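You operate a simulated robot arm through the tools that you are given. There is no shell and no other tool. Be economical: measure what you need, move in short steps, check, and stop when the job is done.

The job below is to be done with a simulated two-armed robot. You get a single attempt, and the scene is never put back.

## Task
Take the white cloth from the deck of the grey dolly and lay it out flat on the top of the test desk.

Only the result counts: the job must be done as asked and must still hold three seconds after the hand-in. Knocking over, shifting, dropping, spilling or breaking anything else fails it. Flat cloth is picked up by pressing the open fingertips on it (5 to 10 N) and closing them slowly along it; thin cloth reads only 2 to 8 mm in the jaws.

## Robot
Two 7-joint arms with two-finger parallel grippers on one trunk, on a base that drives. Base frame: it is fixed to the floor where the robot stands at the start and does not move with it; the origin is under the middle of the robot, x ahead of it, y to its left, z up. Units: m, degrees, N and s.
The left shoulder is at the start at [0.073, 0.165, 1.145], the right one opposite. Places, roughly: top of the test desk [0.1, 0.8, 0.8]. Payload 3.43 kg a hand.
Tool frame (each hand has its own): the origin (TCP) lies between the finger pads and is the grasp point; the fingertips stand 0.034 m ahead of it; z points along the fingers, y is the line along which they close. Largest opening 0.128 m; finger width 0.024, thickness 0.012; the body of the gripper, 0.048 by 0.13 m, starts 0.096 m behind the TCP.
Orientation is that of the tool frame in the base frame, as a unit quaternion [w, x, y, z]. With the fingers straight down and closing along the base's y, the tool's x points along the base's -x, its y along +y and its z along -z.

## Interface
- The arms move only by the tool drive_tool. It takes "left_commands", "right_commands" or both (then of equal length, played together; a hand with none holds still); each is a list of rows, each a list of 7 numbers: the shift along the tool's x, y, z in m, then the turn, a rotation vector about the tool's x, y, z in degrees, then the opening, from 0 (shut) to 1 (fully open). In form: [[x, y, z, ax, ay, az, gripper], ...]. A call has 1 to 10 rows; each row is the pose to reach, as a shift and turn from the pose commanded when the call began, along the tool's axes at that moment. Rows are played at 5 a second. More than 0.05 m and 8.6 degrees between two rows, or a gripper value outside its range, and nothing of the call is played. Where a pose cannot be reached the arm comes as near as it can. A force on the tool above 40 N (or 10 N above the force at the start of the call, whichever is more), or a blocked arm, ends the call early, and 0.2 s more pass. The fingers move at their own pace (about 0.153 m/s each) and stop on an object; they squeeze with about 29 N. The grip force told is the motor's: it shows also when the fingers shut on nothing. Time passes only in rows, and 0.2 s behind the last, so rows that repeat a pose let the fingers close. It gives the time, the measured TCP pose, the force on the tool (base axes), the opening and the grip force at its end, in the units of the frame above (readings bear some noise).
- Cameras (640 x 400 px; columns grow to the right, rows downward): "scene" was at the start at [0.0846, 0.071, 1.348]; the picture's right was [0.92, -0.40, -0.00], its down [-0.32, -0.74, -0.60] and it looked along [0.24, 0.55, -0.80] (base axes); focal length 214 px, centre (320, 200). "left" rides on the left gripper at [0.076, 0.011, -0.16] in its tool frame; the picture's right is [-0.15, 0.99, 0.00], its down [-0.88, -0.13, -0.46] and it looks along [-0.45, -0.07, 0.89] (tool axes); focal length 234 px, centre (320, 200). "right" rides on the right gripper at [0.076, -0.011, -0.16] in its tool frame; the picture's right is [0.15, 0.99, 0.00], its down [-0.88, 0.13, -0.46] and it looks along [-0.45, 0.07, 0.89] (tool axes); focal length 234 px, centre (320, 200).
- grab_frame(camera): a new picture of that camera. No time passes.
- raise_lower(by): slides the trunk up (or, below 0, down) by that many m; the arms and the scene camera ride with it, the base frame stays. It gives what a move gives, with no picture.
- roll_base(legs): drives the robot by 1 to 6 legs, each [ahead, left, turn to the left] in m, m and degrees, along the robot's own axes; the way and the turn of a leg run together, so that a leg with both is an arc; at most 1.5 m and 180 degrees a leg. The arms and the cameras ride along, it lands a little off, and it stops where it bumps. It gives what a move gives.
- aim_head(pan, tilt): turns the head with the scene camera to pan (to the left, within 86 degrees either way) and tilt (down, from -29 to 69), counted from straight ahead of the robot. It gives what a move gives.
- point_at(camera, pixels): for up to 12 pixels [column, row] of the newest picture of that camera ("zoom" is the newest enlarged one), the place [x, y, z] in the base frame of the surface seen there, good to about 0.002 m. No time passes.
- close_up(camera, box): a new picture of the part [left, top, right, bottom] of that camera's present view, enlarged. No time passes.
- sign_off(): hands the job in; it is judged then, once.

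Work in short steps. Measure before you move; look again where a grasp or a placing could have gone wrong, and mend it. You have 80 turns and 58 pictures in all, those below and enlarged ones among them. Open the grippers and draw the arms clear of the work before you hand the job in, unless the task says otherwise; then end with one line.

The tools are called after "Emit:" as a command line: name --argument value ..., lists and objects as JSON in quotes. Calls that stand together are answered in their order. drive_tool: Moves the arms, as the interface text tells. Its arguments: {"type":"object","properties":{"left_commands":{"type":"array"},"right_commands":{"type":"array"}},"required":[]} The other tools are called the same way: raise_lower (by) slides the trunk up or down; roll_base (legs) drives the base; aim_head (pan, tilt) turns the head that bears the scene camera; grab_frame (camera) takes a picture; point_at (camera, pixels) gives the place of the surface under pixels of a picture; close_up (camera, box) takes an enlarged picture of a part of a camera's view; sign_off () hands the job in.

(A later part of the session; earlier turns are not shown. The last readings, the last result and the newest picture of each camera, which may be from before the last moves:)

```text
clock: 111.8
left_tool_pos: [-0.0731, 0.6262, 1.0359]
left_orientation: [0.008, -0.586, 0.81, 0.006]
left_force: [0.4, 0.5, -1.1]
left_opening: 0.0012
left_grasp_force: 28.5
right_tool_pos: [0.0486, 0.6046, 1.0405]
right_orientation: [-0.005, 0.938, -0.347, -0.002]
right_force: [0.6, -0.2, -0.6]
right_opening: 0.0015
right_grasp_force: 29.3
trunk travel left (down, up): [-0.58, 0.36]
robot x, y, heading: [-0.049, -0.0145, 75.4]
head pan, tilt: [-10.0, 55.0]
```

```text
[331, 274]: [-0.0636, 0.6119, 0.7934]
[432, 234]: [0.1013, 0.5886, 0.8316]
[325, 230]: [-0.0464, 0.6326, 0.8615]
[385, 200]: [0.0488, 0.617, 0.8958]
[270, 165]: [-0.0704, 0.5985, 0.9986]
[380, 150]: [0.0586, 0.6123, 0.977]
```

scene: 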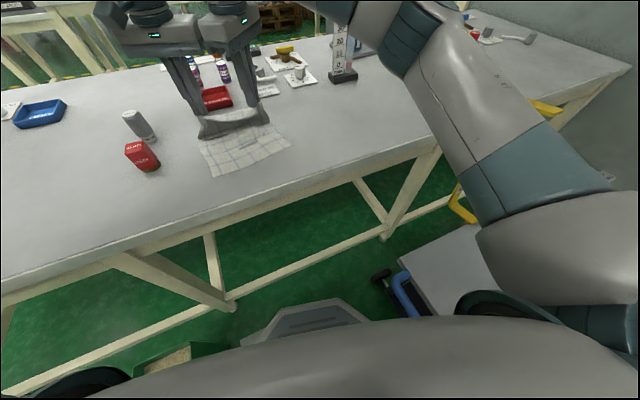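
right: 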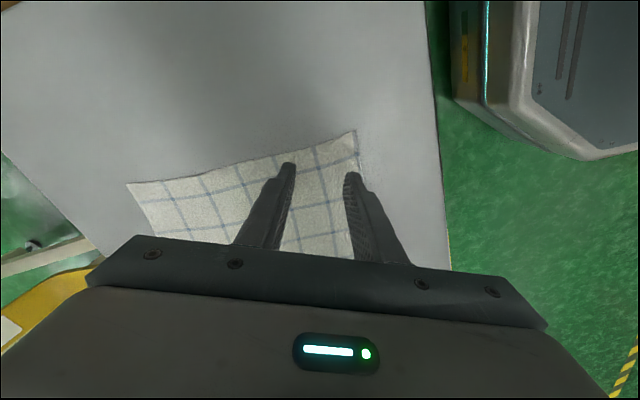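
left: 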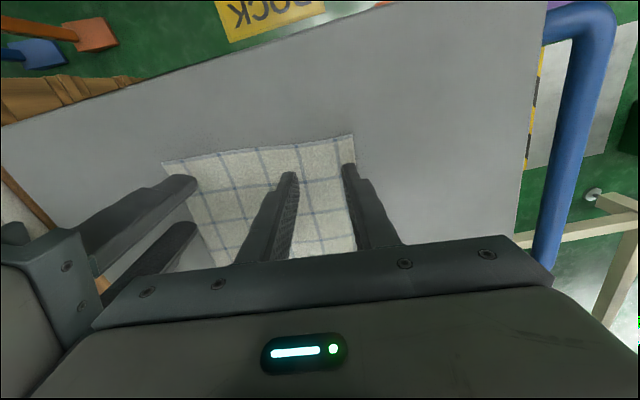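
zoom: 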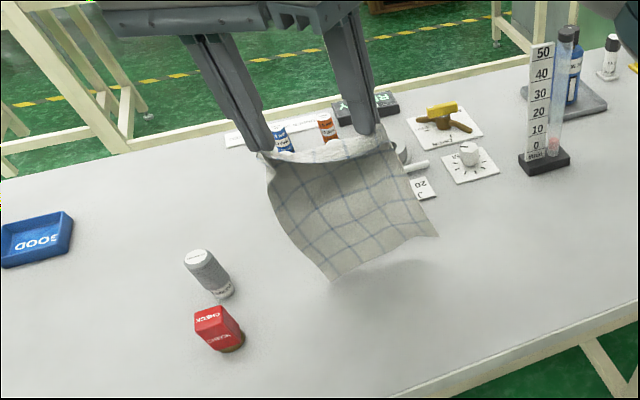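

The bottom corners hang at z 0.79 and 0.83, below the hands at y≈0.60. I lower 5 cm to touch, back the base 6 cm, lower a little, and check that the free end trails away from the robot.

Emit:
raise_lower --by -0.05

Emit:
roll_base --legs '[[-0.06, 0, 0]]'

Emit:
raise_lower --by -0.03

Emit:
close_up --camera "scene" --box '[120, 40, 340, 240]'

```text
clock: 112.7
left_tool_pos: [-0.0721, 0.6244, 0.9866]
left_orientation: [0.009, -0.586, 0.81, 0.006]
left_force: [-0.7, -0.2, -0.4]
left_opening: 0.0011
left_grasp_force: 29.3
right_tool_pos: [0.0481, 0.6027, 0.9904]
right_orientation: [-0.005, 0.938, -0.347, -0.002]
right_force: [-0.8, 0.6, -0.3]
right_opening: 0.0015
right_grasp_force: 29.1
trunk travel left (down, up): [-0.53, 0.41]
robot x, y, heading: [-0.0489, -0.0184, 75.6]
head pan, tilt: [-10.0, 55.0]
```

```text
clock: 113.7
left_tool_pos: [-0.0869, 0.5659, 0.9866]
left_orientation: [0.008, -0.586, 0.81, 0.006]
left_force: [-0.1, -0.8, -0.3]
left_opening: 0.0013
left_grasp_force: 29.1
right_tool_pos: [0.0319, 0.5443, 0.9903]
right_orientation: [-0.005, 0.938, -0.348, -0.002]
right_force: [-0.8, 0.2, 0.0]
right_opening: 0.0017
right_grasp_force: 29.4
trunk travel left (down, up): [-0.53, 0.41]
robot x, y, heading: [-0.0658, -0.0792, 75.3]
head pan, tilt: [-10.0, 55.0]
```

```text
clock: 114.4
left_tool_pos: [-0.0862, 0.5653, 0.9566]
left_orientation: [0.008, -0.586, 0.81, 0.005]
left_force: [-0.1, -0.1, -0.4]
left_opening: 0.001
left_grasp_force: 29.0
right_tool_pos: [0.0331, 0.545, 0.9625]
right_orientation: [-0.006, 0.938, -0.348, -0.002]
right_force: [-0.6, -0.2, 0.0]
right_opening: 0.0017
right_grasp_force: 28.8
trunk travel left (down, up): [-0.5, 0.44]
robot x, y, heading: [-0.0668, -0.0749, 75.5]
head pan, tilt: [-10.0, 55.0]
```

```text
2.00 times, centred on (230, 140) of scene
```

zoom: 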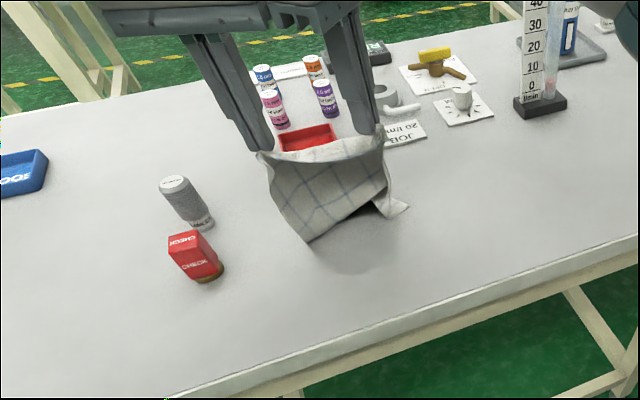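

The free end is starting to lie under and behind the hands. I continue: back 5 cm, lower 3 cm, then check again.

Emit:
roll_base --legs '[[-0.05, -0.012, 0]]'

Emit:
raise_lower --by -0.03

Emit:
close_up --camera "scene" --box '[120, 40, 340, 240]'

```text
clock: 115.3
left_tool_pos: [-0.0878, 0.5208, 0.9558]
left_orientation: [0.008, -0.584, 0.812, 0.003]
left_force: [-0.2, 0.3, -0.1]
left_opening: 0.0012
left_grasp_force: 29.1
right_tool_pos: [0.0313, 0.4999, 0.9606]
right_orientation: [-0.004, 0.937, -0.349, -0.001]
right_force: [0.5, 0.6, -0.2]
right_opening: 0.0019
right_grasp_force: 29.3
trunk travel left (down, up): [-0.5, 0.44]
robot x, y, heading: [-0.073, -0.1202, 75.4]
head pan, tilt: [-10.0, 55.0]
```

```text
clock: 116.1
left_tool_pos: [-0.088, 0.5143, 0.9315]
left_orientation: [0.01, -0.585, 0.811, 0.007]
left_force: [1.2, -0.8, -0.2]
left_opening: 0.0012
left_grasp_force: 28.7
right_tool_pos: [0.0322, 0.4934, 0.9347]
right_orientation: [-0.006, 0.937, -0.35, -0.002]
right_force: [0.4, -0.3, 0.1]
right_opening: 0.0015
right_grasp_force: 29.6
trunk travel left (down, up): [-0.47, 0.47]
robot x, y, heading: [-0.0693, -0.1264, 75.2]
head pan, tilt: [-10.0, 55.0]
```

```text
2.00 times, centred on (230, 140) of scene
```

zoom: 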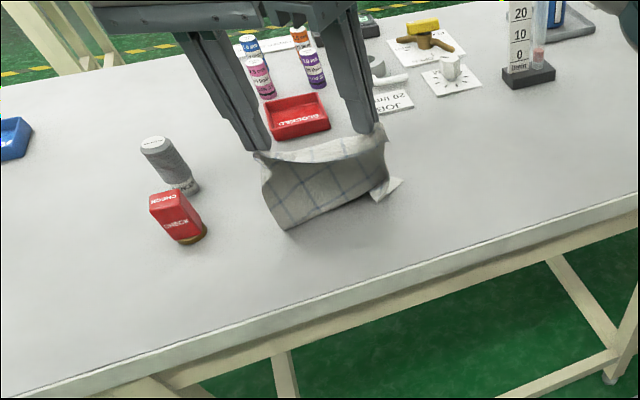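

I measure the lower crease and the visible right corner to see how much trails behind.

Emit:
point_at --camera "zoom" --pixels '[[287, 226], [400, 181], [380, 197], [350, 200], [388, 160], [265, 175], [325, 170], [385, 190]]'

Emit:
grab_frame --camera "right"

```text
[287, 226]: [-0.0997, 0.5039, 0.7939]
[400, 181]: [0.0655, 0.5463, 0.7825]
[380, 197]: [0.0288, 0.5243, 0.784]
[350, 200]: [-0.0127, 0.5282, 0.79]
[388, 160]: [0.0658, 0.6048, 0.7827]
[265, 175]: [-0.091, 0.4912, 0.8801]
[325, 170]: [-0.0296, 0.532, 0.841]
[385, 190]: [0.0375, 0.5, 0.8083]
```

```text
16 pictures are left
```

right: 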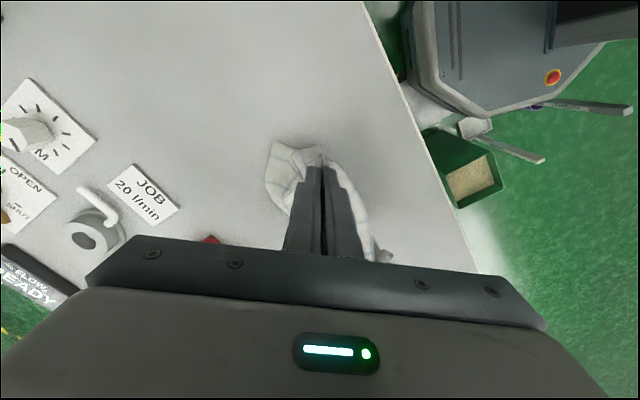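

The free edge slid back to y≈0.55, so the end would overhang. I lift again and restart further forward: heading 78 and y≈+0.02, which keeps clear of the brush and the handle. This time I'll lower enough for both corners to rest before pulling back.

Emit:
raise_lower --by 0.13

Emit:
roll_base --legs '[[0, 0, 2.8], [0.1, 0, 0], [0.045, 0, 0]]'

Emit:
raise_lower --by -0.055

Emit:
close_up --camera "scene" --box '[120, 40, 340, 240]'

```text
clock: 117.7
left_tool_pos: [-0.0881, 0.5158, 1.0604]
left_orientation: [0.01, -0.585, 0.811, 0.006]
left_force: [0.2, -0.8, -0.7]
left_opening: 0.0011
left_grasp_force: 29.3
right_tool_pos: [0.0326, 0.4948, 1.0635]
right_orientation: [-0.006, 0.937, -0.35, -0.003]
right_force: [-0.2, 0.6, -0.2]
right_opening: 0.0018
right_grasp_force: 29.4
trunk travel left (down, up): [-0.6, 0.34]
robot x, y, heading: [-0.0692, -0.1213, 75.3]
head pan, tilt: [-10.0, 55.0]
```

```text
clock: 119.7
left_tool_pos: [-0.086, 0.6537, 1.0605]
left_orientation: [0.01, -0.602, 0.798, 0.007]
left_force: [-0.6, -0.2, 0.3]
left_opening: 0.0011
left_grasp_force: 29.1
right_tool_pos: [0.035, 0.6375, 1.0653]
right_orientation: [-0.007, 0.944, -0.329, -0.003]
right_force: [-0.3, 0.3, 0.0]
right_opening: 0.0017
right_grasp_force: 29.1
trunk travel left (down, up): [-0.6, 0.34]
robot x, y, heading: [-0.038, 0.0201, 77.9]
head pan, tilt: [-10.0, 55.0]
```

```text
clock: 120.7
left_tool_pos: [-0.0869, 0.654, 1.0047]
left_orientation: [0.009, -0.604, 0.797, 0.007]
left_force: [-0.2, -0.8, 0.3]
left_opening: 0.0009
left_grasp_force: 28.9
right_tool_pos: [0.0346, 0.6393, 1.0096]
right_orientation: [-0.008, 0.945, -0.328, -0.003]
right_force: [-0.3, -0.8, -0.3]
right_opening: 0.0018
right_grasp_force: 29.1
trunk travel left (down, up): [-0.545, 0.395]
robot x, y, heading: [-0.041, 0.0232, 77.8]
head pan, tilt: [-10.0, 55.0]
```

```text
2.00 times, centred on (230, 140) of scene
```

zoom: 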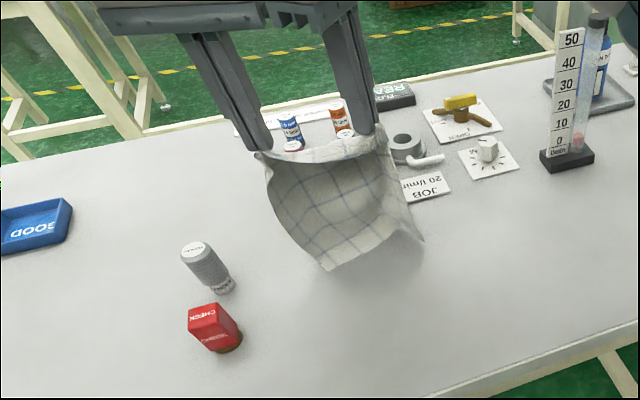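

At the planned pose with the bottom just touching. I lower 2 cm, back 1.5 cm to bias the lay direction, then lower 4 cm so both corners rest.

Emit:
raise_lower --by -0.02

Emit:
roll_base --legs '[[-0.02, 0, 0]]'

Emit:
raise_lower --by -0.045

Emit:
close_up --camera "scene" --box '[120, 40, 340, 240]'

```text
clock: 121.4
left_tool_pos: [-0.0872, 0.6555, 0.9836]
left_orientation: [0.01, -0.602, 0.798, 0.008]
left_force: [0.6, 0.9, -0.3]
left_opening: 0.001
left_grasp_force: 29.1
right_tool_pos: [0.0347, 0.6385, 0.988]
right_orientation: [-0.007, 0.945, -0.328, -0.002]
right_force: [-0.8, -0.2, -0.1]
right_opening: 0.0018
right_grasp_force: 29.2
trunk travel left (down, up): [-0.525, 0.415]
robot x, y, heading: [-0.0398, 0.0197, 77.8]
head pan, tilt: [-10.0, 55.0]
```

```text
clock: 122.2
left_tool_pos: [-0.0914, 0.637, 0.9827]
left_orientation: [0.009, -0.604, 0.797, 0.007]
left_force: [-0.1, 1.2, 1.2]
left_opening: 0.0011
left_grasp_force: 29.2
right_tool_pos: [0.0308, 0.6213, 0.9878]
right_orientation: [-0.006, 0.945, -0.328, -0.003]
right_force: [-0.6, 0.4, 0.1]
right_opening: 0.0018
right_grasp_force: 29.0
trunk travel left (down, up): [-0.525, 0.415]
robot x, y, heading: [-0.0405, 0.0005, 77.7]
head pan, tilt: [-10.0, 55.0]
```

```text
clock: 123.0
left_tool_pos: [-0.0902, 0.6365, 0.9387]
left_orientation: [0.009, -0.603, 0.797, 0.007]
left_force: [0.1, 0.7, -0.1]
left_opening: 0.0011
left_grasp_force: 29.0
right_tool_pos: [0.0311, 0.6205, 0.9439]
right_orientation: [-0.006, 0.945, -0.328, -0.002]
right_force: [-0.3, 0.2, 0.2]
right_opening: 0.0017
right_grasp_force: 29.3
trunk travel left (down, up): [-0.48, 0.46]
robot x, y, heading: [-0.0441, 0.0029, 78.0]
head pan, tilt: [-10.0, 55.0]
```

```text
2.00 times, centred on (230, 140) of scene
```

zoom: 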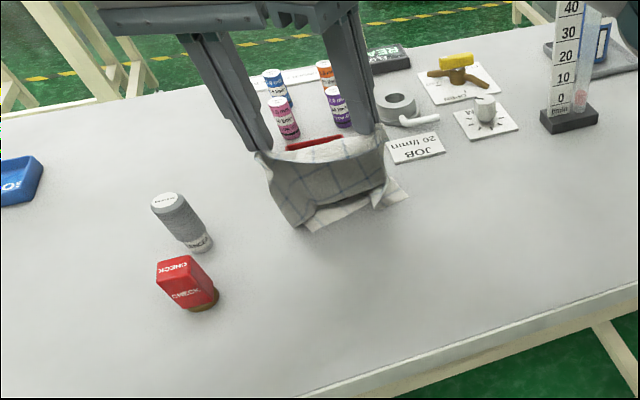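

The free edge curled slightly toward the robot. I lift to a light touch, regain 2.5 cm forward, then retreat in small alternating steps so it trails the right way.

Emit:
raise_lower --by 0.05

Emit:
roll_base --legs '[[0.022, 0, 0]]'

Emit:
raise_lower --by -0.015

Emit:
roll_base --legs '[[-0.035, 0, 0]]'

Emit:
raise_lower --by -0.02

Emit:
close_up --camera "scene" --box '[120, 40, 340, 240]'

```text
clock: 123.9
left_tool_pos: [-0.0917, 0.636, 0.9892]
left_orientation: [0.01, -0.603, 0.798, 0.007]
left_force: [0.3, 0.8, -0.7]
left_opening: 0.001
left_grasp_force: 28.9
right_tool_pos: [0.0305, 0.6201, 0.9929]
right_orientation: [-0.006, 0.944, -0.329, -0.003]
right_force: [0.0, -0.3, 1.0]
right_opening: 0.0021
right_grasp_force: 28.8
trunk travel left (down, up): [-0.53, 0.41]
robot x, y, heading: [-0.0431, -0.0011, 77.7]
head pan, tilt: [-10.0, 55.0]
```

```text
clock: 124.7
left_tool_pos: [-0.0856, 0.657, 0.9901]
left_orientation: [0.01, -0.603, 0.797, 0.007]
left_force: [0.8, 0.4, 1.2]
left_opening: 0.0011
left_grasp_force: 29.1
right_tool_pos: [0.0347, 0.6412, 0.9943]
right_orientation: [-0.007, 0.944, -0.329, -0.003]
right_force: [-0.8, -0.3, 0.1]
right_opening: 0.002
right_grasp_force: 28.6
trunk travel left (down, up): [-0.53, 0.41]
robot x, y, heading: [-0.0378, 0.0223, 77.7]
head pan, tilt: [-10.0, 55.0]
```

```text
clock: 125.4
left_tool_pos: [-0.0854, 0.6578, 0.9739]
left_orientation: [0.01, -0.603, 0.798, 0.008]
left_force: [0.0, -0.2, -0.6]
left_opening: 0.0011
left_grasp_force: 29.3
right_tool_pos: [0.036, 0.6423, 0.9787]
right_orientation: [-0.006, 0.944, -0.329, -0.003]
right_force: [0.1, 0.4, 0.1]
right_opening: 0.0016
right_grasp_force: 29.1
trunk travel left (down, up): [-0.515, 0.425]
robot x, y, heading: [-0.0388, 0.0218, 77.6]
head pan, tilt: [-10.0, 55.0]
```

```text
clock: 126.2
left_tool_pos: [-0.0939, 0.6248, 0.9747]
left_orientation: [0.01, -0.602, 0.798, 0.007]
left_force: [-0.8, 0.3, -0.1]
left_opening: 0.001
left_grasp_force: 29.1
right_tool_pos: [0.0285, 0.6081, 0.9787]
right_orientation: [-0.007, 0.944, -0.329, -0.003]
right_force: [-0.3, -0.9, -0.4]
right_opening: 0.0017
right_grasp_force: 28.5
trunk travel left (down, up): [-0.515, 0.425]
robot x, y, heading: [-0.0445, -0.0136, 77.8]
head pan, tilt: [-10.0, 55.0]
```

```text
clock: 126.9
left_tool_pos: [-0.0942, 0.623, 0.9543]
left_orientation: [0.01, -0.602, 0.798, 0.008]
left_force: [-0.3, -0.6, 0.1]
left_opening: 0.0014
left_grasp_force: 29.4
right_tool_pos: [0.0294, 0.6064, 0.9596]
right_orientation: [-0.006, 0.944, -0.329, -0.003]
right_force: [0.9, -0.5, -0.3]
right_opening: 0.0018
right_grasp_force: 28.6
trunk travel left (down, up): [-0.495, 0.445]
robot x, y, heading: [-0.043, -0.0112, 77.8]
head pan, tilt: [-10.0, 55.0]
```

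```text
2.00 times, centred on (230, 140) of scene
```

zoom: 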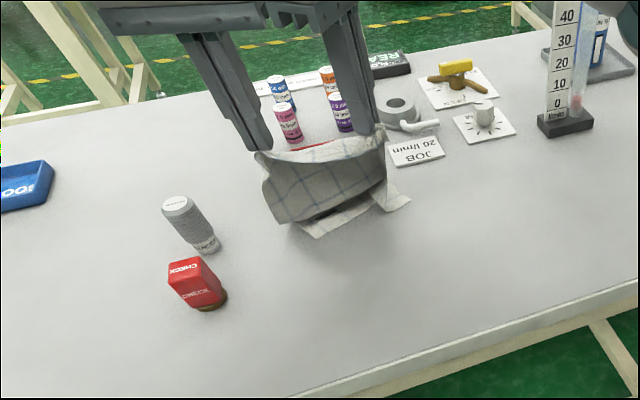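

I measure whether the visible lower strip is nearer or farther than the crease.

Emit:
point_at --camera "zoom" --pixels '[[315, 233], [405, 203], [345, 222], [285, 222], [330, 205], [380, 180], [300, 200], [395, 190]]'

```text
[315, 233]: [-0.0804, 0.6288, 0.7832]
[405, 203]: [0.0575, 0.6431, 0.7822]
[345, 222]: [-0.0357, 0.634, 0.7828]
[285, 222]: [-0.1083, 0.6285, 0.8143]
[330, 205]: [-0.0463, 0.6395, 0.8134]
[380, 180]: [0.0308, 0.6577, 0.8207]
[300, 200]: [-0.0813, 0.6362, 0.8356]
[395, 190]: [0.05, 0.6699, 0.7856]
```

The strip is a small under-curl with its edge at y≈0.635 while the hands are at y≈0.615. Pulling back taut should unroll it and leave the edge there. I raise 2.5 cm and back 7.5 cm.

Emit:
raise_lower --by 0.025

Emit:
roll_base --legs '[[-0.075, -0.01, 0]]'

Emit:
close_up --camera "scene" --box '[120, 40, 340, 240]'

```text
clock: 127.6
left_tool_pos: [-0.0935, 0.6254, 0.9797]
left_orientation: [0.009, -0.602, 0.798, 0.007]
left_force: [0.3, 1.0, 0.3]
left_opening: 0.001
left_grasp_force: 28.4
right_tool_pos: [0.0286, 0.6089, 0.9838]
right_orientation: [-0.007, 0.945, -0.328, -0.002]
right_force: [0.2, -0.1, -0.3]
right_opening: 0.0019
right_grasp_force: 29.1
trunk travel left (down, up): [-0.52, 0.42]
robot x, y, heading: [-0.0456, -0.0091, 77.3]
head pan, tilt: [-10.0, 55.0]
```

```text
clock: 128.7
left_tool_pos: [-0.1009, 0.5466, 0.9792]
left_orientation: [0.011, -0.603, 0.798, 0.008]
left_force: [0.2, 0.0, -0.1]
left_opening: 0.0009
left_grasp_force: 29.7
right_tool_pos: [0.021, 0.5309, 0.9852]
right_orientation: [-0.007, 0.945, -0.327, -0.003]
right_force: [0.1, -1.0, -0.1]
right_opening: 0.0019
right_grasp_force: 29.5
trunk travel left (down, up): [-0.52, 0.42]
robot x, y, heading: [-0.0504, -0.0867, 78.0]
head pan, tilt: [-10.0, 55.0]
```

```text
2.00 times, centred on (230, 140) of scene
```

zoom: 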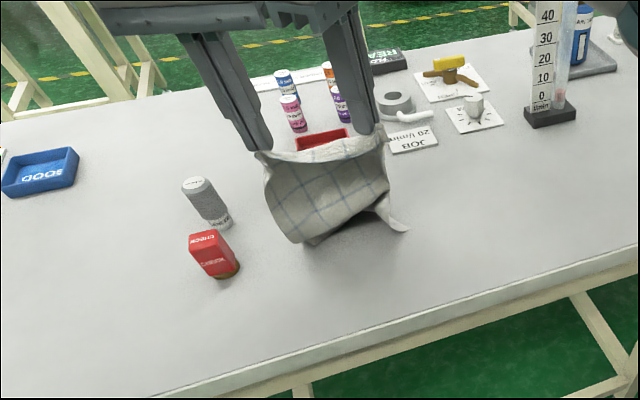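

I measure the crease and corner again.

Emit:
point_at --camera "zoom" --pixels '[[303, 240], [403, 228], [385, 210], [360, 213], [315, 240], [330, 190], [380, 180], [280, 200]]'

Emit:
grab_frame --camera "left"

```text
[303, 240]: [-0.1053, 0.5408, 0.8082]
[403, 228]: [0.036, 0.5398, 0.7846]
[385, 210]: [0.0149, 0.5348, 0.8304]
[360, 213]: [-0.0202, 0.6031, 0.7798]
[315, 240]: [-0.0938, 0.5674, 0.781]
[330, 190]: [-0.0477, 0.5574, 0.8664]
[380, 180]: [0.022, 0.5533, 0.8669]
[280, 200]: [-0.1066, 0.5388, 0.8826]
```

```text
11 pictures are left
```

left: 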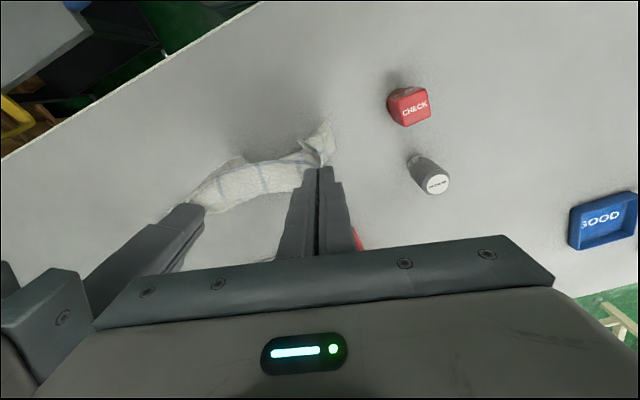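

Backward laying slides because the cloth naturally curls toward the robot. The forward lay worked well apart from the small hem flap, so I repeat it starting nearer the desk edge and will flip the hem afterwards. First I lift, back up to hands y≈0.43, and lower.

Emit:
raise_lower --by 0.07

Emit:
roll_base --legs '[[-0.1, -0.01, 0]]'

Emit:
raise_lower --by -0.07

Emit:
raise_lower --by -0.06

Emit:
close_up --camera "scene" --box '[120, 40, 340, 240]'

```text
clock: 129.7
left_tool_pos: [-0.1011, 0.5486, 1.0489]
left_orientation: [0.01, -0.604, 0.797, 0.007]
left_force: [-1.3, -0.9, 0.0]
left_opening: 0.001
left_grasp_force: 28.8
right_tool_pos: [0.0206, 0.5325, 1.054]
right_orientation: [-0.007, 0.945, -0.327, -0.003]
right_force: [-1.0, 0.5, -0.2]
right_opening: 0.0018
right_grasp_force: 29.4
trunk travel left (down, up): [-0.59, 0.35]
robot x, y, heading: [-0.054, -0.0873, 77.8]
head pan, tilt: [-10.0, 55.0]
```

```text
clock: 130.9
left_tool_pos: [-0.0972, 0.4136, 1.0568]
left_orientation: [0.007, -0.61, 0.792, 0.015]
left_force: [0.7, -2.5, -0.2]
left_opening: 0.001
left_grasp_force: 29.3
right_tool_pos: [0.0253, 0.4006, 1.0581]
right_orientation: [-0.009, 0.948, -0.319, -0.009]
right_force: [1.0, -1.3, 0.5]
right_opening: 0.0017
right_grasp_force: 29.1
trunk travel left (down, up): [-0.59, 0.35]
robot x, y, heading: [-0.044, -0.216, 79.0]
head pan, tilt: [-10.0, 55.0]
```

```text
clock: 132.0
left_tool_pos: [-0.1036, 0.4091, 0.9835]
left_orientation: [0.011, -0.612, 0.791, 0.01]
left_force: [0.1, -0.7, -0.2]
left_opening: 0.001
left_grasp_force: 29.2
right_tool_pos: [0.0188, 0.3965, 0.9878]
right_orientation: [-0.008, 0.949, -0.316, -0.004]
right_force: [-0.2, -0.3, 0.3]
right_opening: 0.0018
right_grasp_force: 29.3
trunk travel left (down, up): [-0.52, 0.42]
robot x, y, heading: [-0.0418, -0.2211, 79.0]
head pan, tilt: [-10.0, 55.0]
```

```text
clock: 133.0
left_tool_pos: [-0.1076, 0.4151, 0.9235]
left_orientation: [0.012, -0.61, 0.792, 0.009]
left_force: [0.1, 0.1, 1.2]
left_opening: 0.0008
left_grasp_force: 28.8
right_tool_pos: [0.0145, 0.4029, 0.9269]
right_orientation: [-0.007, 0.948, -0.319, -0.002]
right_force: [0.0, 0.4, 0.6]
right_opening: 0.0021
right_grasp_force: 28.7
trunk travel left (down, up): [-0.46, 0.48]
robot x, y, heading: [-0.0488, -0.2148, 79.1]
head pan, tilt: [-10.0, 55.0]
```

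```text
2.00 times, centred on (230, 140) of scene
```

zoom: 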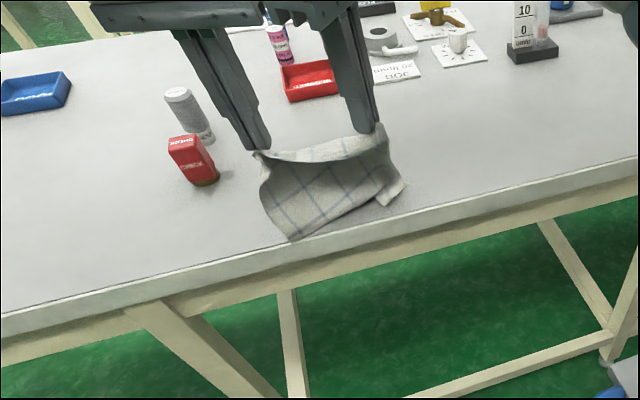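

This time, after driving back in the air, the bottom trails away from the robot, which is the right direction but too close to the edge. I use the same trick further in: lift, drive forward, back 3.5 cm in the air, then lower in one go so several centimetres rest.

Emit:
raise_lower --by 0.14

Emit:
roll_base --legs '[[0.13, 0.02, -0.8], [0.098, 0.016, 0], [-0.035, 0, 0]]'

Emit:
raise_lower --by -0.13

Emit:
close_up --camera "scene" --box '[120, 40, 340, 240]'

```text
clock: 134.6
left_tool_pos: [-0.108, 0.4163, 1.0625]
left_orientation: [0.011, -0.61, 0.792, 0.008]
left_force: [-0.1, 0.2, -0.9]
left_opening: 0.0013
left_grasp_force: 29.1
right_tool_pos: [0.0146, 0.4037, 1.0681]
right_orientation: [-0.008, 0.947, -0.32, -0.003]
right_force: [0.2, -0.1, 1.3]
right_opening: 0.0016
right_grasp_force: 28.8
trunk travel left (down, up): [-0.6, 0.34]
robot x, y, heading: [-0.0487, -0.2173, 78.9]
head pan, tilt: [-10.0, 55.0]
```

```text
clock: 137.1
left_tool_pos: [-0.0938, 0.6151, 1.0606]
left_orientation: [0.009, -0.605, 0.796, 0.009]
left_force: [0.2, 1.0, 0.4]
left_opening: 0.0011
left_grasp_force: 29.1
right_tool_pos: [0.028, 0.5995, 1.0645]
right_orientation: [-0.006, 0.945, -0.327, -0.003]
right_force: [0.8, 1.4, 0.3]
right_opening: 0.0015
right_grasp_force: 29.0
trunk travel left (down, up): [-0.6, 0.34]
robot x, y, heading: [-0.0453, -0.0184, 78.2]
head pan, tilt: [-10.0, 55.0]
```

```text
clock: 138.7
left_tool_pos: [-0.0948, 0.6103, 0.9326]
left_orientation: [0.012, -0.604, 0.797, 0.01]
left_force: [-0.2, -0.2, -0.3]
left_opening: 0.0011
left_grasp_force: 28.8
right_tool_pos: [0.0275, 0.597, 0.9358]
right_orientation: [-0.008, 0.945, -0.327, -0.002]
right_force: [-1.0, 0.7, 1.5]
right_opening: 0.0017
right_grasp_force: 28.9
trunk travel left (down, up): [-0.47, 0.47]
robot x, y, heading: [-0.0447, -0.021, 77.7]
head pan, tilt: [-10.0, 55.0]
```

```text
2.00 times, centred on (230, 140) of scene
```

zoom: 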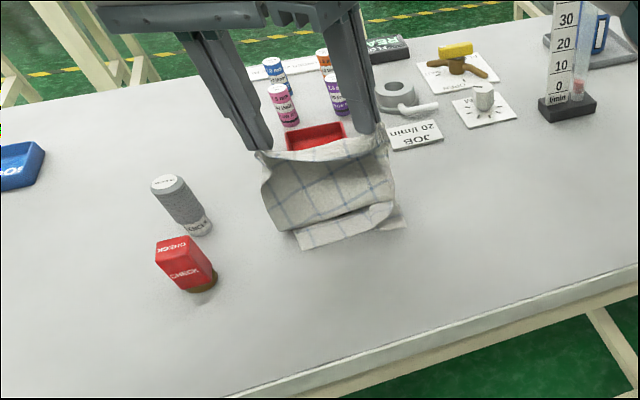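

It curled toward the robot again, as in the first forward lay. I commit to the forward lay: lift, back to hands y≈0.43 finishing with a small forward move, then lower so the free edge rests near the desk front.

Emit:
raise_lower --by 0.13

Emit:
roll_base --legs '[[-0.18, -0.01, 0], [0.02, 0, 0]]'

Emit:
raise_lower --by -0.08

Emit:
raise_lower --by -0.05

```text
clock: 140.3
left_tool_pos: [-0.0948, 0.6106, 1.0616]
left_orientation: [0.011, -0.604, 0.797, 0.009]
left_force: [-0.3, 0.0, 0.4]
left_opening: 0.0014
left_grasp_force: 29.0
right_tool_pos: [0.0269, 0.597, 1.0651]
right_orientation: [-0.009, 0.945, -0.328, -0.002]
right_force: [-0.1, 0.0, -0.8]
right_opening: 0.0019
right_grasp_force: 29.0
trunk travel left (down, up): [-0.6, 0.34]
robot x, y, heading: [-0.0431, -0.0188, 78.0]
head pan, tilt: [-10.0, 55.0]
```

```text
clock: 142.2
left_tool_pos: [-0.1443, 0.4896, 1.0616]
left_orientation: [0.011, -0.603, 0.797, 0.008]
left_force: [-0.2, 0.0, 0.5]
left_opening: 0.001
left_grasp_force: 29.5
right_tool_pos: [-0.0235, 0.4757, 1.0642]
right_orientation: [-0.007, 0.945, -0.327, 0.0]
right_force: [-0.7, 0.3, -0.2]
right_opening: 0.0018
right_grasp_force: 29.2
trunk travel left (down, up): [-0.6, 0.34]
robot x, y, heading: [-0.093, -0.1462, 77.7]
head pan, tilt: [-10.0, 55.0]
```

```text
clock: 143.3
left_tool_pos: [-0.1432, 0.4928, 0.984]
left_orientation: [0.011, -0.602, 0.798, 0.009]
left_force: [0.1, 0.0, -0.2]
left_opening: 0.0011
left_grasp_force: 29.7
right_tool_pos: [-0.0211, 0.4757, 0.9875]
right_orientation: [-0.009, 0.944, -0.33, -0.003]
right_force: [-0.1, -0.5, -0.2]
right_opening: 0.0017
right_grasp_force: 28.9
trunk travel left (down, up): [-0.52, 0.42]
robot x, y, heading: [-0.0927, -0.1368, 78.0]
head pan, tilt: [-10.0, 55.0]
```

```text
clock: 144.3
left_tool_pos: [-0.1426, 0.4863, 0.9347]
left_orientation: [0.012, -0.603, 0.798, 0.01]
left_force: [1.0, -0.1, -0.5]
left_opening: 0.0012
left_grasp_force: 29.3
right_tool_pos: [-0.0197, 0.4712, 0.9388]
right_orientation: [-0.009, 0.945, -0.327, -0.003]
right_force: [0.1, 0.1, -0.1]
right_opening: 0.002
right_grasp_force: 28.8
trunk travel left (down, up): [-0.47, 0.47]
robot x, y, heading: [-0.0929, -0.1427, 77.8]
head pan, tilt: [-10.0, 55.0]
```

The base landed about 3 cm off. I take a full picture to check the cloth, the red box and the floor items.

Emit:
grab_frame --camera "scene"

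Emit:
point_at --camera "scene" --pixels '[[375, 290], [385, 275], [400, 300], [365, 300]]'

```text
8 pictures are left
```

scene: 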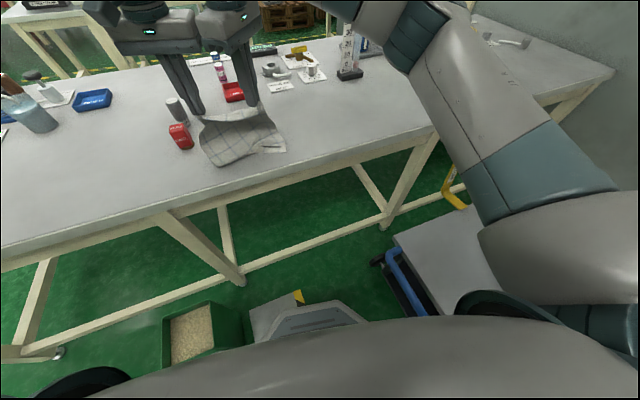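

```text
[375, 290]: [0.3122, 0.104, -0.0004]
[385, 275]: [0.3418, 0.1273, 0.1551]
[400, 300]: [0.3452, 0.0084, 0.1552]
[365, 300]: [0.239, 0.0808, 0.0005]
```

The cloth is close to the red box. I lift, shift the base 5 cm right and 4 cm back, and lower again.

Emit:
raise_lower --by 0.12

Emit:
roll_base --legs '[[-0.045, -0.057, 0], [0.01, 0, 0]]'

Emit:
raise_lower --by -0.13

Emit:
close_up --camera "scene" --box '[120, 40, 340, 240]'

Emit:
point_at --camera "zoom" --pixels '[[290, 225], [300, 235], [390, 200], [400, 190], [330, 190], [180, 150]]'

```text
clock: 145.8
left_tool_pos: [-0.1416, 0.4859, 1.0541]
left_orientation: [0.013, -0.604, 0.797, 0.01]
left_force: [1.0, 0.2, 0.6]
left_opening: 0.001
left_grasp_force: 28.5
right_tool_pos: [-0.0208, 0.4721, 1.0581]
right_orientation: [-0.009, 0.945, -0.327, -0.003]
right_force: [-0.7, -0.3, -0.2]
right_opening: 0.0017
right_grasp_force: 29.3
trunk travel left (down, up): [-0.59, 0.35]
robot x, y, heading: [-0.093, -0.1439, 78.2]
head pan, tilt: [-10.0, 55.0]
```

```text
clock: 147.1
left_tool_pos: [-0.1059, 0.4588, 1.0508]
left_orientation: [0.012, -0.602, 0.798, 0.007]
left_force: [0.5, 0.3, 0.6]
left_opening: 0.0011
left_grasp_force: 29.1
right_tool_pos: [0.0155, 0.4435, 1.0551]
right_orientation: [-0.008, 0.944, -0.329, -0.001]
right_force: [-0.1, 0.9, 0.3]
right_opening: 0.0017
right_grasp_force: 29.1
trunk travel left (down, up): [-0.59, 0.35]
robot x, y, heading: [-0.0531, -0.174, 77.7]
head pan, tilt: [-10.0, 55.0]
```

```text
clock: 148.7
left_tool_pos: [-0.1043, 0.4501, 0.9276]
left_orientation: [0.013, -0.602, 0.798, 0.01]
left_force: [-0.3, -0.2, 0.2]
left_opening: 0.0012
left_grasp_force: 28.8
right_tool_pos: [0.017, 0.4335, 0.9303]
right_orientation: [-0.011, 0.944, -0.329, -0.003]
right_force: [0.2, -0.1, -0.2]
right_opening: 0.0019
right_grasp_force: 29.4
trunk travel left (down, up): [-0.46, 0.48]
robot x, y, heading: [-0.0564, -0.1753, 77.7]
head pan, tilt: [-10.0, 55.0]
```

```text
2.00 times, centred on (230, 140) of scene
```

zoom: 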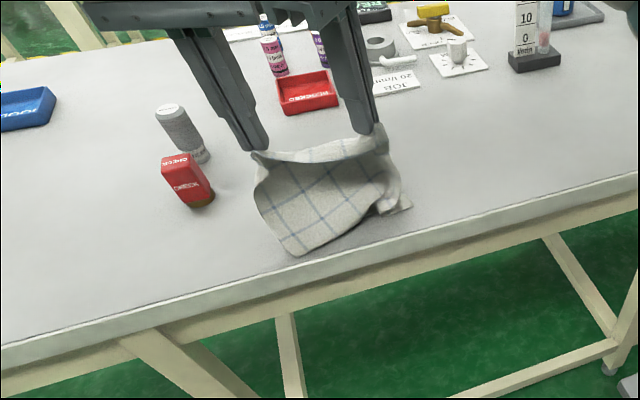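

```text
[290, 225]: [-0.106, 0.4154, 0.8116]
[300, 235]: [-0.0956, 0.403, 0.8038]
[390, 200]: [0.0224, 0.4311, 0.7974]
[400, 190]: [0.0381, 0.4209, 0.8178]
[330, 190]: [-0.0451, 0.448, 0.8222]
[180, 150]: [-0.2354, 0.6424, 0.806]
```

The bottom bulges toward the robot near y≈0.40, the right state for the forward lay. I drive forward in stages.

Emit:
roll_base --legs '[[0.07, -0.004, 0], [0.055, -0.002, 0]]'

Emit:
raise_lower --by -0.04

Emit:
roll_base --legs '[[0.025, -0.002, 0]]'

Emit:
raise_lower --by -0.045

Emit:
close_up --camera "scene" --box '[120, 40, 340, 240]'

Emit:
point_at --camera "zoom" --pixels '[[300, 255], [420, 200], [270, 170], [380, 150], [320, 160], [340, 200], [300, 210]]'

```text
clock: 150.3
left_tool_pos: [-0.0654, 0.5701, 0.9271]
left_orientation: [0.012, -0.601, 0.799, 0.012]
left_force: [0.6, -0.1, -0.1]
left_opening: 0.0011
left_grasp_force: 29.5
right_tool_pos: [0.0541, 0.5538, 0.9297]
right_orientation: [-0.011, 0.944, -0.331, -0.004]
right_force: [1.1, 0.2, -0.7]
right_opening: 0.0021
right_grasp_force: 29.0
trunk travel left (down, up): [-0.46, 0.48]
robot x, y, heading: [-0.0205, -0.0578, 77.5]
head pan, tilt: [-10.0, 55.0]
```

```text
clock: 151.1
left_tool_pos: [-0.0665, 0.5671, 0.8878]
left_orientation: [0.014, -0.601, 0.799, 0.012]
left_force: [-0.4, 0.1, 0.4]
left_opening: 0.0011
left_grasp_force: 29.0
right_tool_pos: [0.0548, 0.5506, 0.8912]
right_orientation: [-0.012, 0.944, -0.33, -0.004]
right_force: [-0.4, 0.3, 0.1]
right_opening: 0.0019
right_grasp_force: 29.0
trunk travel left (down, up): [-0.42, 0.52]
robot x, y, heading: [-0.0234, -0.0554, 77.5]
head pan, tilt: [-10.0, 55.0]
```

```text
clock: 151.9
left_tool_pos: [-0.0583, 0.5903, 0.8887]
left_orientation: [0.013, -0.6, 0.8, 0.013]
left_force: [0.2, -0.2, -0.4]
left_opening: 0.0008
left_grasp_force: 29.3
right_tool_pos: [0.0631, 0.575, 0.8932]
right_orientation: [-0.012, 0.943, -0.332, -0.004]
right_force: [0.8, 0.1, -0.3]
right_opening: 0.0015
right_grasp_force: 28.8
trunk travel left (down, up): [-0.42, 0.52]
robot x, y, heading: [-0.0158, -0.0297, 77.4]
head pan, tilt: [-10.0, 55.0]
```

```text
clock: 152.8
left_tool_pos: [-0.0591, 0.5891, 0.8454]
left_orientation: [0.014, -0.6, 0.8, 0.013]
left_force: [-0.2, 0.7, 0.3]
left_opening: 0.0015
left_grasp_force: 28.8
right_tool_pos: [0.0623, 0.5737, 0.8491]
right_orientation: [-0.015, 0.943, -0.332, -0.004]
right_force: [0.1, 0.7, -0.1]
right_opening: 0.0018
right_grasp_force: 29.0
trunk travel left (down, up): [-0.375, 0.565]
robot x, y, heading: [-0.0134, -0.0327, 77.2]
head pan, tilt: [-10.0, 55.0]
```

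```text
2.00 times, centred on (230, 140) of scene
```

zoom: 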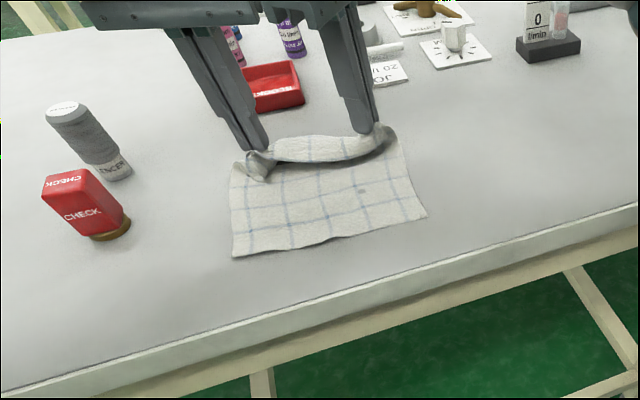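

```text
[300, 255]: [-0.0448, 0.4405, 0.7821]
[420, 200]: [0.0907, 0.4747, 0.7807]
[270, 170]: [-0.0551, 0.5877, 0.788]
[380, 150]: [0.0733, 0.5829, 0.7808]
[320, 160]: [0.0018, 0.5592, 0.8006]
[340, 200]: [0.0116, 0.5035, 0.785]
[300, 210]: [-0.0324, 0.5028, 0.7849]
```

The cloth lies flat up to y≈0.55 with about 4–5 cm slack near the grips. I go 4 cm further ahead (easing x away from the handle) and lower to the desk.

Emit:
roll_base --legs '[[0.042, 0.02, 0]]'

Emit:
raise_lower --by -0.026

Emit:
close_up --camera "scene" --box '[150, 40, 320, 200]'

Emit:
point_at --camera "zoom" --pixels '[[290, 290], [450, 240], [280, 180], [410, 150], [350, 170], [350, 200], [350, 235], [225, 180]]'

```text
clock: 153.7
left_tool_pos: [-0.068, 0.6384, 0.8431]
left_orientation: [0.014, -0.599, 0.801, 0.013]
left_force: [0.3, 0.3, 0.6]
left_opening: 0.0012
left_grasp_force: 28.8
right_tool_pos: [0.0546, 0.6211, 0.8476]
right_orientation: [-0.013, 0.943, -0.334, -0.004]
right_force: [0.5, 0.6, 0.0]
right_opening: 0.0016
right_grasp_force: 28.3
trunk travel left (down, up): [-0.375, 0.565]
robot x, y, heading: [-0.022, 0.0151, 77.1]
head pan, tilt: [-10.0, 55.0]
```

```text
clock: 154.4
left_tool_pos: [-0.0674, 0.6352, 0.8194]
left_orientation: [0.015, -0.598, 0.801, 0.013]
left_force: [0.2, -0.3, 0.8]
left_opening: 0.0011
left_grasp_force: 29.3
right_tool_pos: [0.0535, 0.6194, 0.8229]
right_orientation: [-0.014, 0.943, -0.333, -0.003]
right_force: [0.4, 0.3, 0.5]
right_opening: 0.0023
right_grasp_force: 29.3
trunk travel left (down, up): [-0.349, 0.591]
robot x, y, heading: [-0.0196, 0.019, 77.6]
head pan, tilt: [-10.0, 55.0]
```

```text
2.50 times, centred on (235, 120) of scene
```

zoom: 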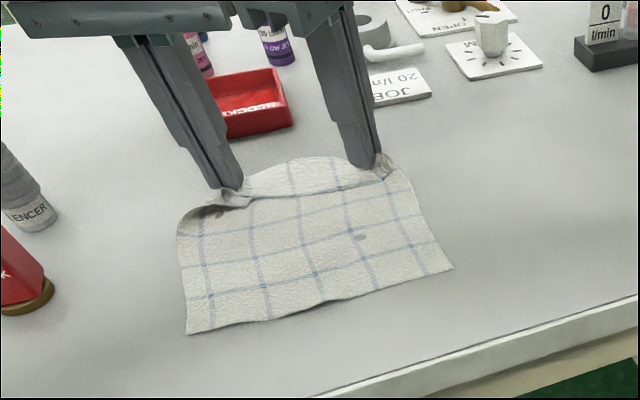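

```text
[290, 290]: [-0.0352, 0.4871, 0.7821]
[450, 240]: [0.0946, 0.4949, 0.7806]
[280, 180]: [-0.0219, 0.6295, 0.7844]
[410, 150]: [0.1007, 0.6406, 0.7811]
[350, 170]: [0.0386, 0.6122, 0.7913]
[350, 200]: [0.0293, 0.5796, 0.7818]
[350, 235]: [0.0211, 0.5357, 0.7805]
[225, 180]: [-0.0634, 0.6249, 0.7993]
```

The strip between the grips now bulges away from the robot and lies nearly flat (z≈0.784). I release both hands slowly at the desk, then lift them slightly.

Emit:
drive_tool --left_commands '[[0, 0, 0, 0, 0, 0, 0.05], [0, 0, 0, 0, 0, 0, 0.1], [0, 0, 0, 0, 0, 0, 0.15], [0, 0, 0, 0, 0, 0, 0.2], [0, 0, -0.01, 0, 0, 0, 0.22], [0, 0, -0.03, 0, 0, 0, 0.22], [0, 0, -0.06, 0, 0, 0, 0.22]]' --right_commands '[[0, 0, 0, 0, 0, 0, 0.05], [0, 0, 0, 0, 0, 0, 0.1], [0, 0, 0, 0, 0, 0, 0.15], [0, 0, 0, 0, 0, 0, 0.2], [0, 0, -0.01, 0, 0, 0, 0.22], [0, 0, -0.03, 0, 0, 0, 0.22], [0, 0, -0.06, 0, 0, 0, 0.22]]'

Emit:
raise_lower --by 0.15

Emit:
close_up --camera "scene" --box '[150, 60, 340, 220]'

Emit:
point_at --camera "zoom" --pixels '[[200, 200], [240, 180], [280, 170], [320, 160], [380, 165], [400, 170], [300, 200], [350, 190], [250, 220], [300, 240], [220, 230], [380, 200]]'

```text
clock: 156.0
left_tool_pos: [-0.0686, 0.631, 0.8783]
left_orientation: [0.015, -0.599, 0.801, 0.013]
left_force: [1.3, -0.1, 0.4]
left_opening: 0.0282
left_grasp_force: 0.0
right_tool_pos: [0.0537, 0.6186, 0.8835]
right_orientation: [-0.015, 0.942, -0.335, -0.004]
right_force: [-0.3, 0.0, -0.5]
right_opening: 0.0282
right_grasp_force: 0.0
trunk travel left (down, up): [-0.349, 0.591]
robot x, y, heading: [-0.023, 0.013, 76.9]
head pan, tilt: [-10.0, 55.0]
```

```text
clock: 157.8
left_tool_pos: [-0.068, 0.6313, 1.0273]
left_orientation: [0.015, -0.599, 0.801, 0.013]
left_force: [1.2, -0.7, 0.1]
left_opening: 0.0282
left_grasp_force: 0.0
right_tool_pos: [0.0554, 0.6192, 1.0318]
right_orientation: [-0.014, 0.943, -0.333, -0.004]
right_force: [-0.6, 0.5, -0.6]
right_opening: 0.0281
right_grasp_force: 0.1
trunk travel left (down, up): [-0.499, 0.441]
robot x, y, heading: [-0.0289, 0.0146, 77.1]
head pan, tilt: [-10.0, 55.0]
```

```text
2.50 times, centred on (245, 140) of scene
```

zoom: 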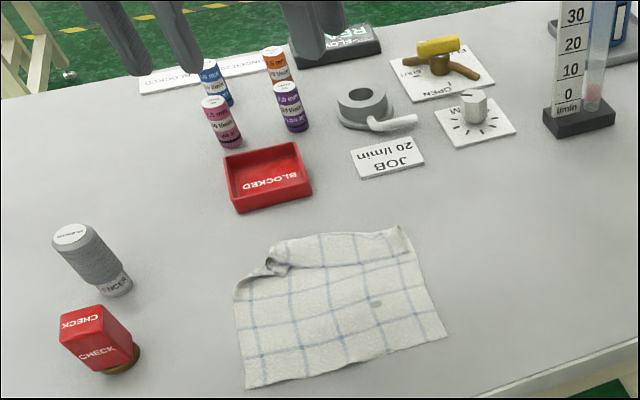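

```text
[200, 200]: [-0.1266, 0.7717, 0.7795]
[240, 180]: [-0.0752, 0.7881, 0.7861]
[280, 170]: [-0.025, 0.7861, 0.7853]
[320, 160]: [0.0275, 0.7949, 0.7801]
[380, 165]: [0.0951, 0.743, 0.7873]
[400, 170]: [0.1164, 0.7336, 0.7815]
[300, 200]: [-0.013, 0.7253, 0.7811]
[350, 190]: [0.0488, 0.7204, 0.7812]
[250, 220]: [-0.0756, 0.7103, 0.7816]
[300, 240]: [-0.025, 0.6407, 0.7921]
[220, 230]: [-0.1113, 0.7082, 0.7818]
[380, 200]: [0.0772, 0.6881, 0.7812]
```

Nearly the whole cloth is flat; only its far left corner (zoom ≈(235–285, 245–300)) is folded over. I look closer and measure the fold.

Emit:
close_up --camera "scene" --box '[210, 120, 290, 190]'

Emit:
point_at --camera "zoom" --pixels '[[70, 230], [110, 210], [150, 190], [170, 160], [190, 130], [200, 190], [220, 190], [170, 200], [130, 230], [240, 140], [100, 190], [215, 165]]'

```text
5.71 times, centred on (250, 155) of scene
```

zoom: 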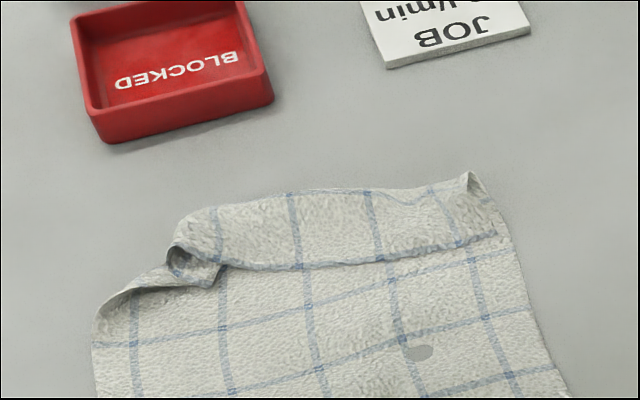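

```text
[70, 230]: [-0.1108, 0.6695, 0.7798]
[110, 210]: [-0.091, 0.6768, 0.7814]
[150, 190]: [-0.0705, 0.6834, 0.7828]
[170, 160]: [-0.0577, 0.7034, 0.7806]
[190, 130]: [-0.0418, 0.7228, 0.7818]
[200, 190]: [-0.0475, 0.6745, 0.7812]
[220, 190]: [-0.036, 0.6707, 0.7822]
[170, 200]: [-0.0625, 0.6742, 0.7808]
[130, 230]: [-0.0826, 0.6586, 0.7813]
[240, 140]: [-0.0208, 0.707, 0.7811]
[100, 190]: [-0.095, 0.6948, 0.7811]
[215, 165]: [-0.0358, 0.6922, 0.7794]
```

The closer view shows a narrow hem strip folded toward the robot along the far edge (lower line (215,265)–(500,235)). I measure it before flipping it with the fingertips.

Emit:
point_at --camera "zoom" --pixels '[[300, 195], [300, 262], [300, 275], [470, 180], [485, 238], [490, 250], [190, 215], [215, 270], [215, 285], [110, 300], [130, 330], [400, 225]]'

```text
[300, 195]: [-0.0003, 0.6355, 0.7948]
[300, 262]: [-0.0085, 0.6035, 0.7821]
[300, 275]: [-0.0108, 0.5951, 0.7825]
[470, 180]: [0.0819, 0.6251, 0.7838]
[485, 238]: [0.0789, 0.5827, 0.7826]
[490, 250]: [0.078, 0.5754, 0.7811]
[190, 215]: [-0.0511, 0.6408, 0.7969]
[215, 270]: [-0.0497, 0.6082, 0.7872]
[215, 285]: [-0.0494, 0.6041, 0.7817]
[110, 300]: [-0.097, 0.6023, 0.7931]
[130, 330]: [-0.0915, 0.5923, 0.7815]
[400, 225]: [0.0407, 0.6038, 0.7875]
```

The fold line is at y≈0.635, springy (z≈0.795), and the hem edge is at y≈0.58–0.605. I back the base 6 cm, spread the left fingers, close the right, and lower the tips to about 4 mm above the desk, robot-side of the hem.

Emit:
roll_base --legs '[[-0.07, -0.012, 0]]'

Emit:
drive_tool --left_commands '[[0, 0, 0.02, 0, 0, 0, 0.45], [0, 0, 0.04, 0, 0, 0, 0.45], [0, 0, 0.06, 0, 0, 0, 0.45]]' --right_commands '[[0, 0, 0.022, 0, 0, 0, 0.0], [0, 0, 0.044, 0, 0, 0, 0.0], [0, 0, 0.0645, 0, 0, 0, 0.0]]'

Emit:
raise_lower --by -0.12

```text
clock: 158.8
left_tool_pos: [-0.0669, 0.5626, 1.0259]
left_orientation: [0.013, -0.597, 0.802, 0.014]
left_force: [-0.1, -0.2, 0.3]
left_opening: 0.0283
left_grasp_force: 0.1
right_tool_pos: [0.0549, 0.5495, 1.0317]
right_orientation: [-0.013, 0.942, -0.335, -0.004]
right_force: [0.4, -0.6, 0.0]
right_opening: 0.0282
right_grasp_force: 0.0
trunk travel left (down, up): [-0.499, 0.441]
robot x, y, heading: [-0.0246, -0.0581, 76.7]
head pan, tilt: [-10.0, 55.0]
```

```text
clock: 159.6
left_tool_pos: [-0.0701, 0.5628, 0.9681]
left_orientation: [0.015, -0.596, 0.802, 0.013]
left_force: [1.1, -0.3, -0.1]
left_opening: 0.0578
left_grasp_force: 0.0
right_tool_pos: [0.0538, 0.5497, 0.9676]
right_orientation: [-0.014, 0.942, -0.336, -0.004]
right_force: [0.2, 0.2, 0.5]
right_opening: 0.0001
right_grasp_force: 28.6
trunk travel left (down, up): [-0.499, 0.441]
robot x, y, heading: [-0.0285, -0.0544, 76.9]
head pan, tilt: [-10.0, 55.0]
```

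```text
clock: 161.1
left_tool_pos: [-0.0699, 0.563, 0.8499]
left_orientation: [0.015, -0.598, 0.801, 0.016]
left_force: [-0.1, -0.2, -0.6]
left_opening: 0.0573
left_grasp_force: 0.1
right_tool_pos: [0.0536, 0.5491, 0.8474]
right_orientation: [-0.015, 0.942, -0.334, -0.004]
right_force: [-0.4, -0.1, -0.6]
right_opening: 0.0002
right_grasp_force: 29.4
trunk travel left (down, up): [-0.379, 0.561]
robot x, y, heading: [-0.0263, -0.049, 76.9]
head pan, tilt: [-10.0, 55.0]
```

Both tips are level. I lower 2.9 cm to about 4 mm above the desk and sweep forward about 8 cm with the base.

Emit:
raise_lower --by -0.029

Emit:
roll_base --legs '[[0.045, 0.006, 0], [0.045, 0.006, 0]]'

Emit:
close_up --camera "scene" --box '[150, 50, 320, 200]'

Emit:
point_at --camera "zoom" --pixels '[[280, 160], [300, 150], [320, 150], [340, 160], [300, 200], [400, 170], [220, 190], [240, 230]]'

```text
clock: 161.8
left_tool_pos: [-0.069, 0.5614, 0.8208]
left_orientation: [0.015, -0.598, 0.802, 0.014]
left_force: [0.7, 0.1, 0.3]
left_opening: 0.0576
left_grasp_force: 0.2
right_tool_pos: [0.0535, 0.5485, 0.82]
right_orientation: [-0.015, 0.942, -0.335, -0.004]
right_force: [0.3, 0.4, -0.7]
right_opening: 0.0
right_grasp_force: 28.9
trunk travel left (down, up): [-0.35, 0.59]
robot x, y, heading: [-0.025, -0.0579, 77.1]
head pan, tilt: [-10.0, 55.0]
```

```text
clock: 163.2
left_tool_pos: [-0.0623, 0.6553, 0.8201]
left_orientation: [0.015, -0.598, 0.801, 0.014]
left_force: [-0.4, 0.3, -0.1]
left_opening: 0.0579
left_grasp_force: 0.2
right_tool_pos: [0.0618, 0.6422, 0.8178]
right_orientation: [-0.015, 0.943, -0.334, -0.003]
right_force: [0.2, 0.9, 0.1]
right_opening: 0.0
right_grasp_force: 29.0
trunk travel left (down, up): [-0.35, 0.59]
robot x, y, heading: [-0.0161, 0.0386, 77.0]
head pan, tilt: [-10.0, 55.0]
```

```text
2.67 times, centred on (235, 125) of scene
```

zoom: 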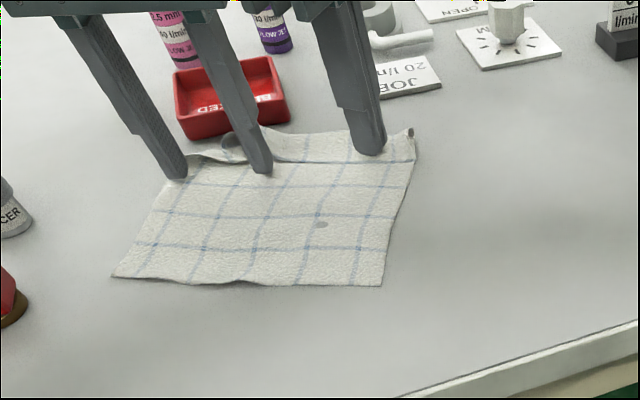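

```text
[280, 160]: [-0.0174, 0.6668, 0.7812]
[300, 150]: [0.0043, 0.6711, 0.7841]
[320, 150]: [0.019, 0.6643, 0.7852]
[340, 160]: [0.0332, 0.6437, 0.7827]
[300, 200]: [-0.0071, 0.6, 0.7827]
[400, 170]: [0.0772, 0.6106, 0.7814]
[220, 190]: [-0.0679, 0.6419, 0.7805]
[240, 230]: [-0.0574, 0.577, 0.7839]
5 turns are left
```

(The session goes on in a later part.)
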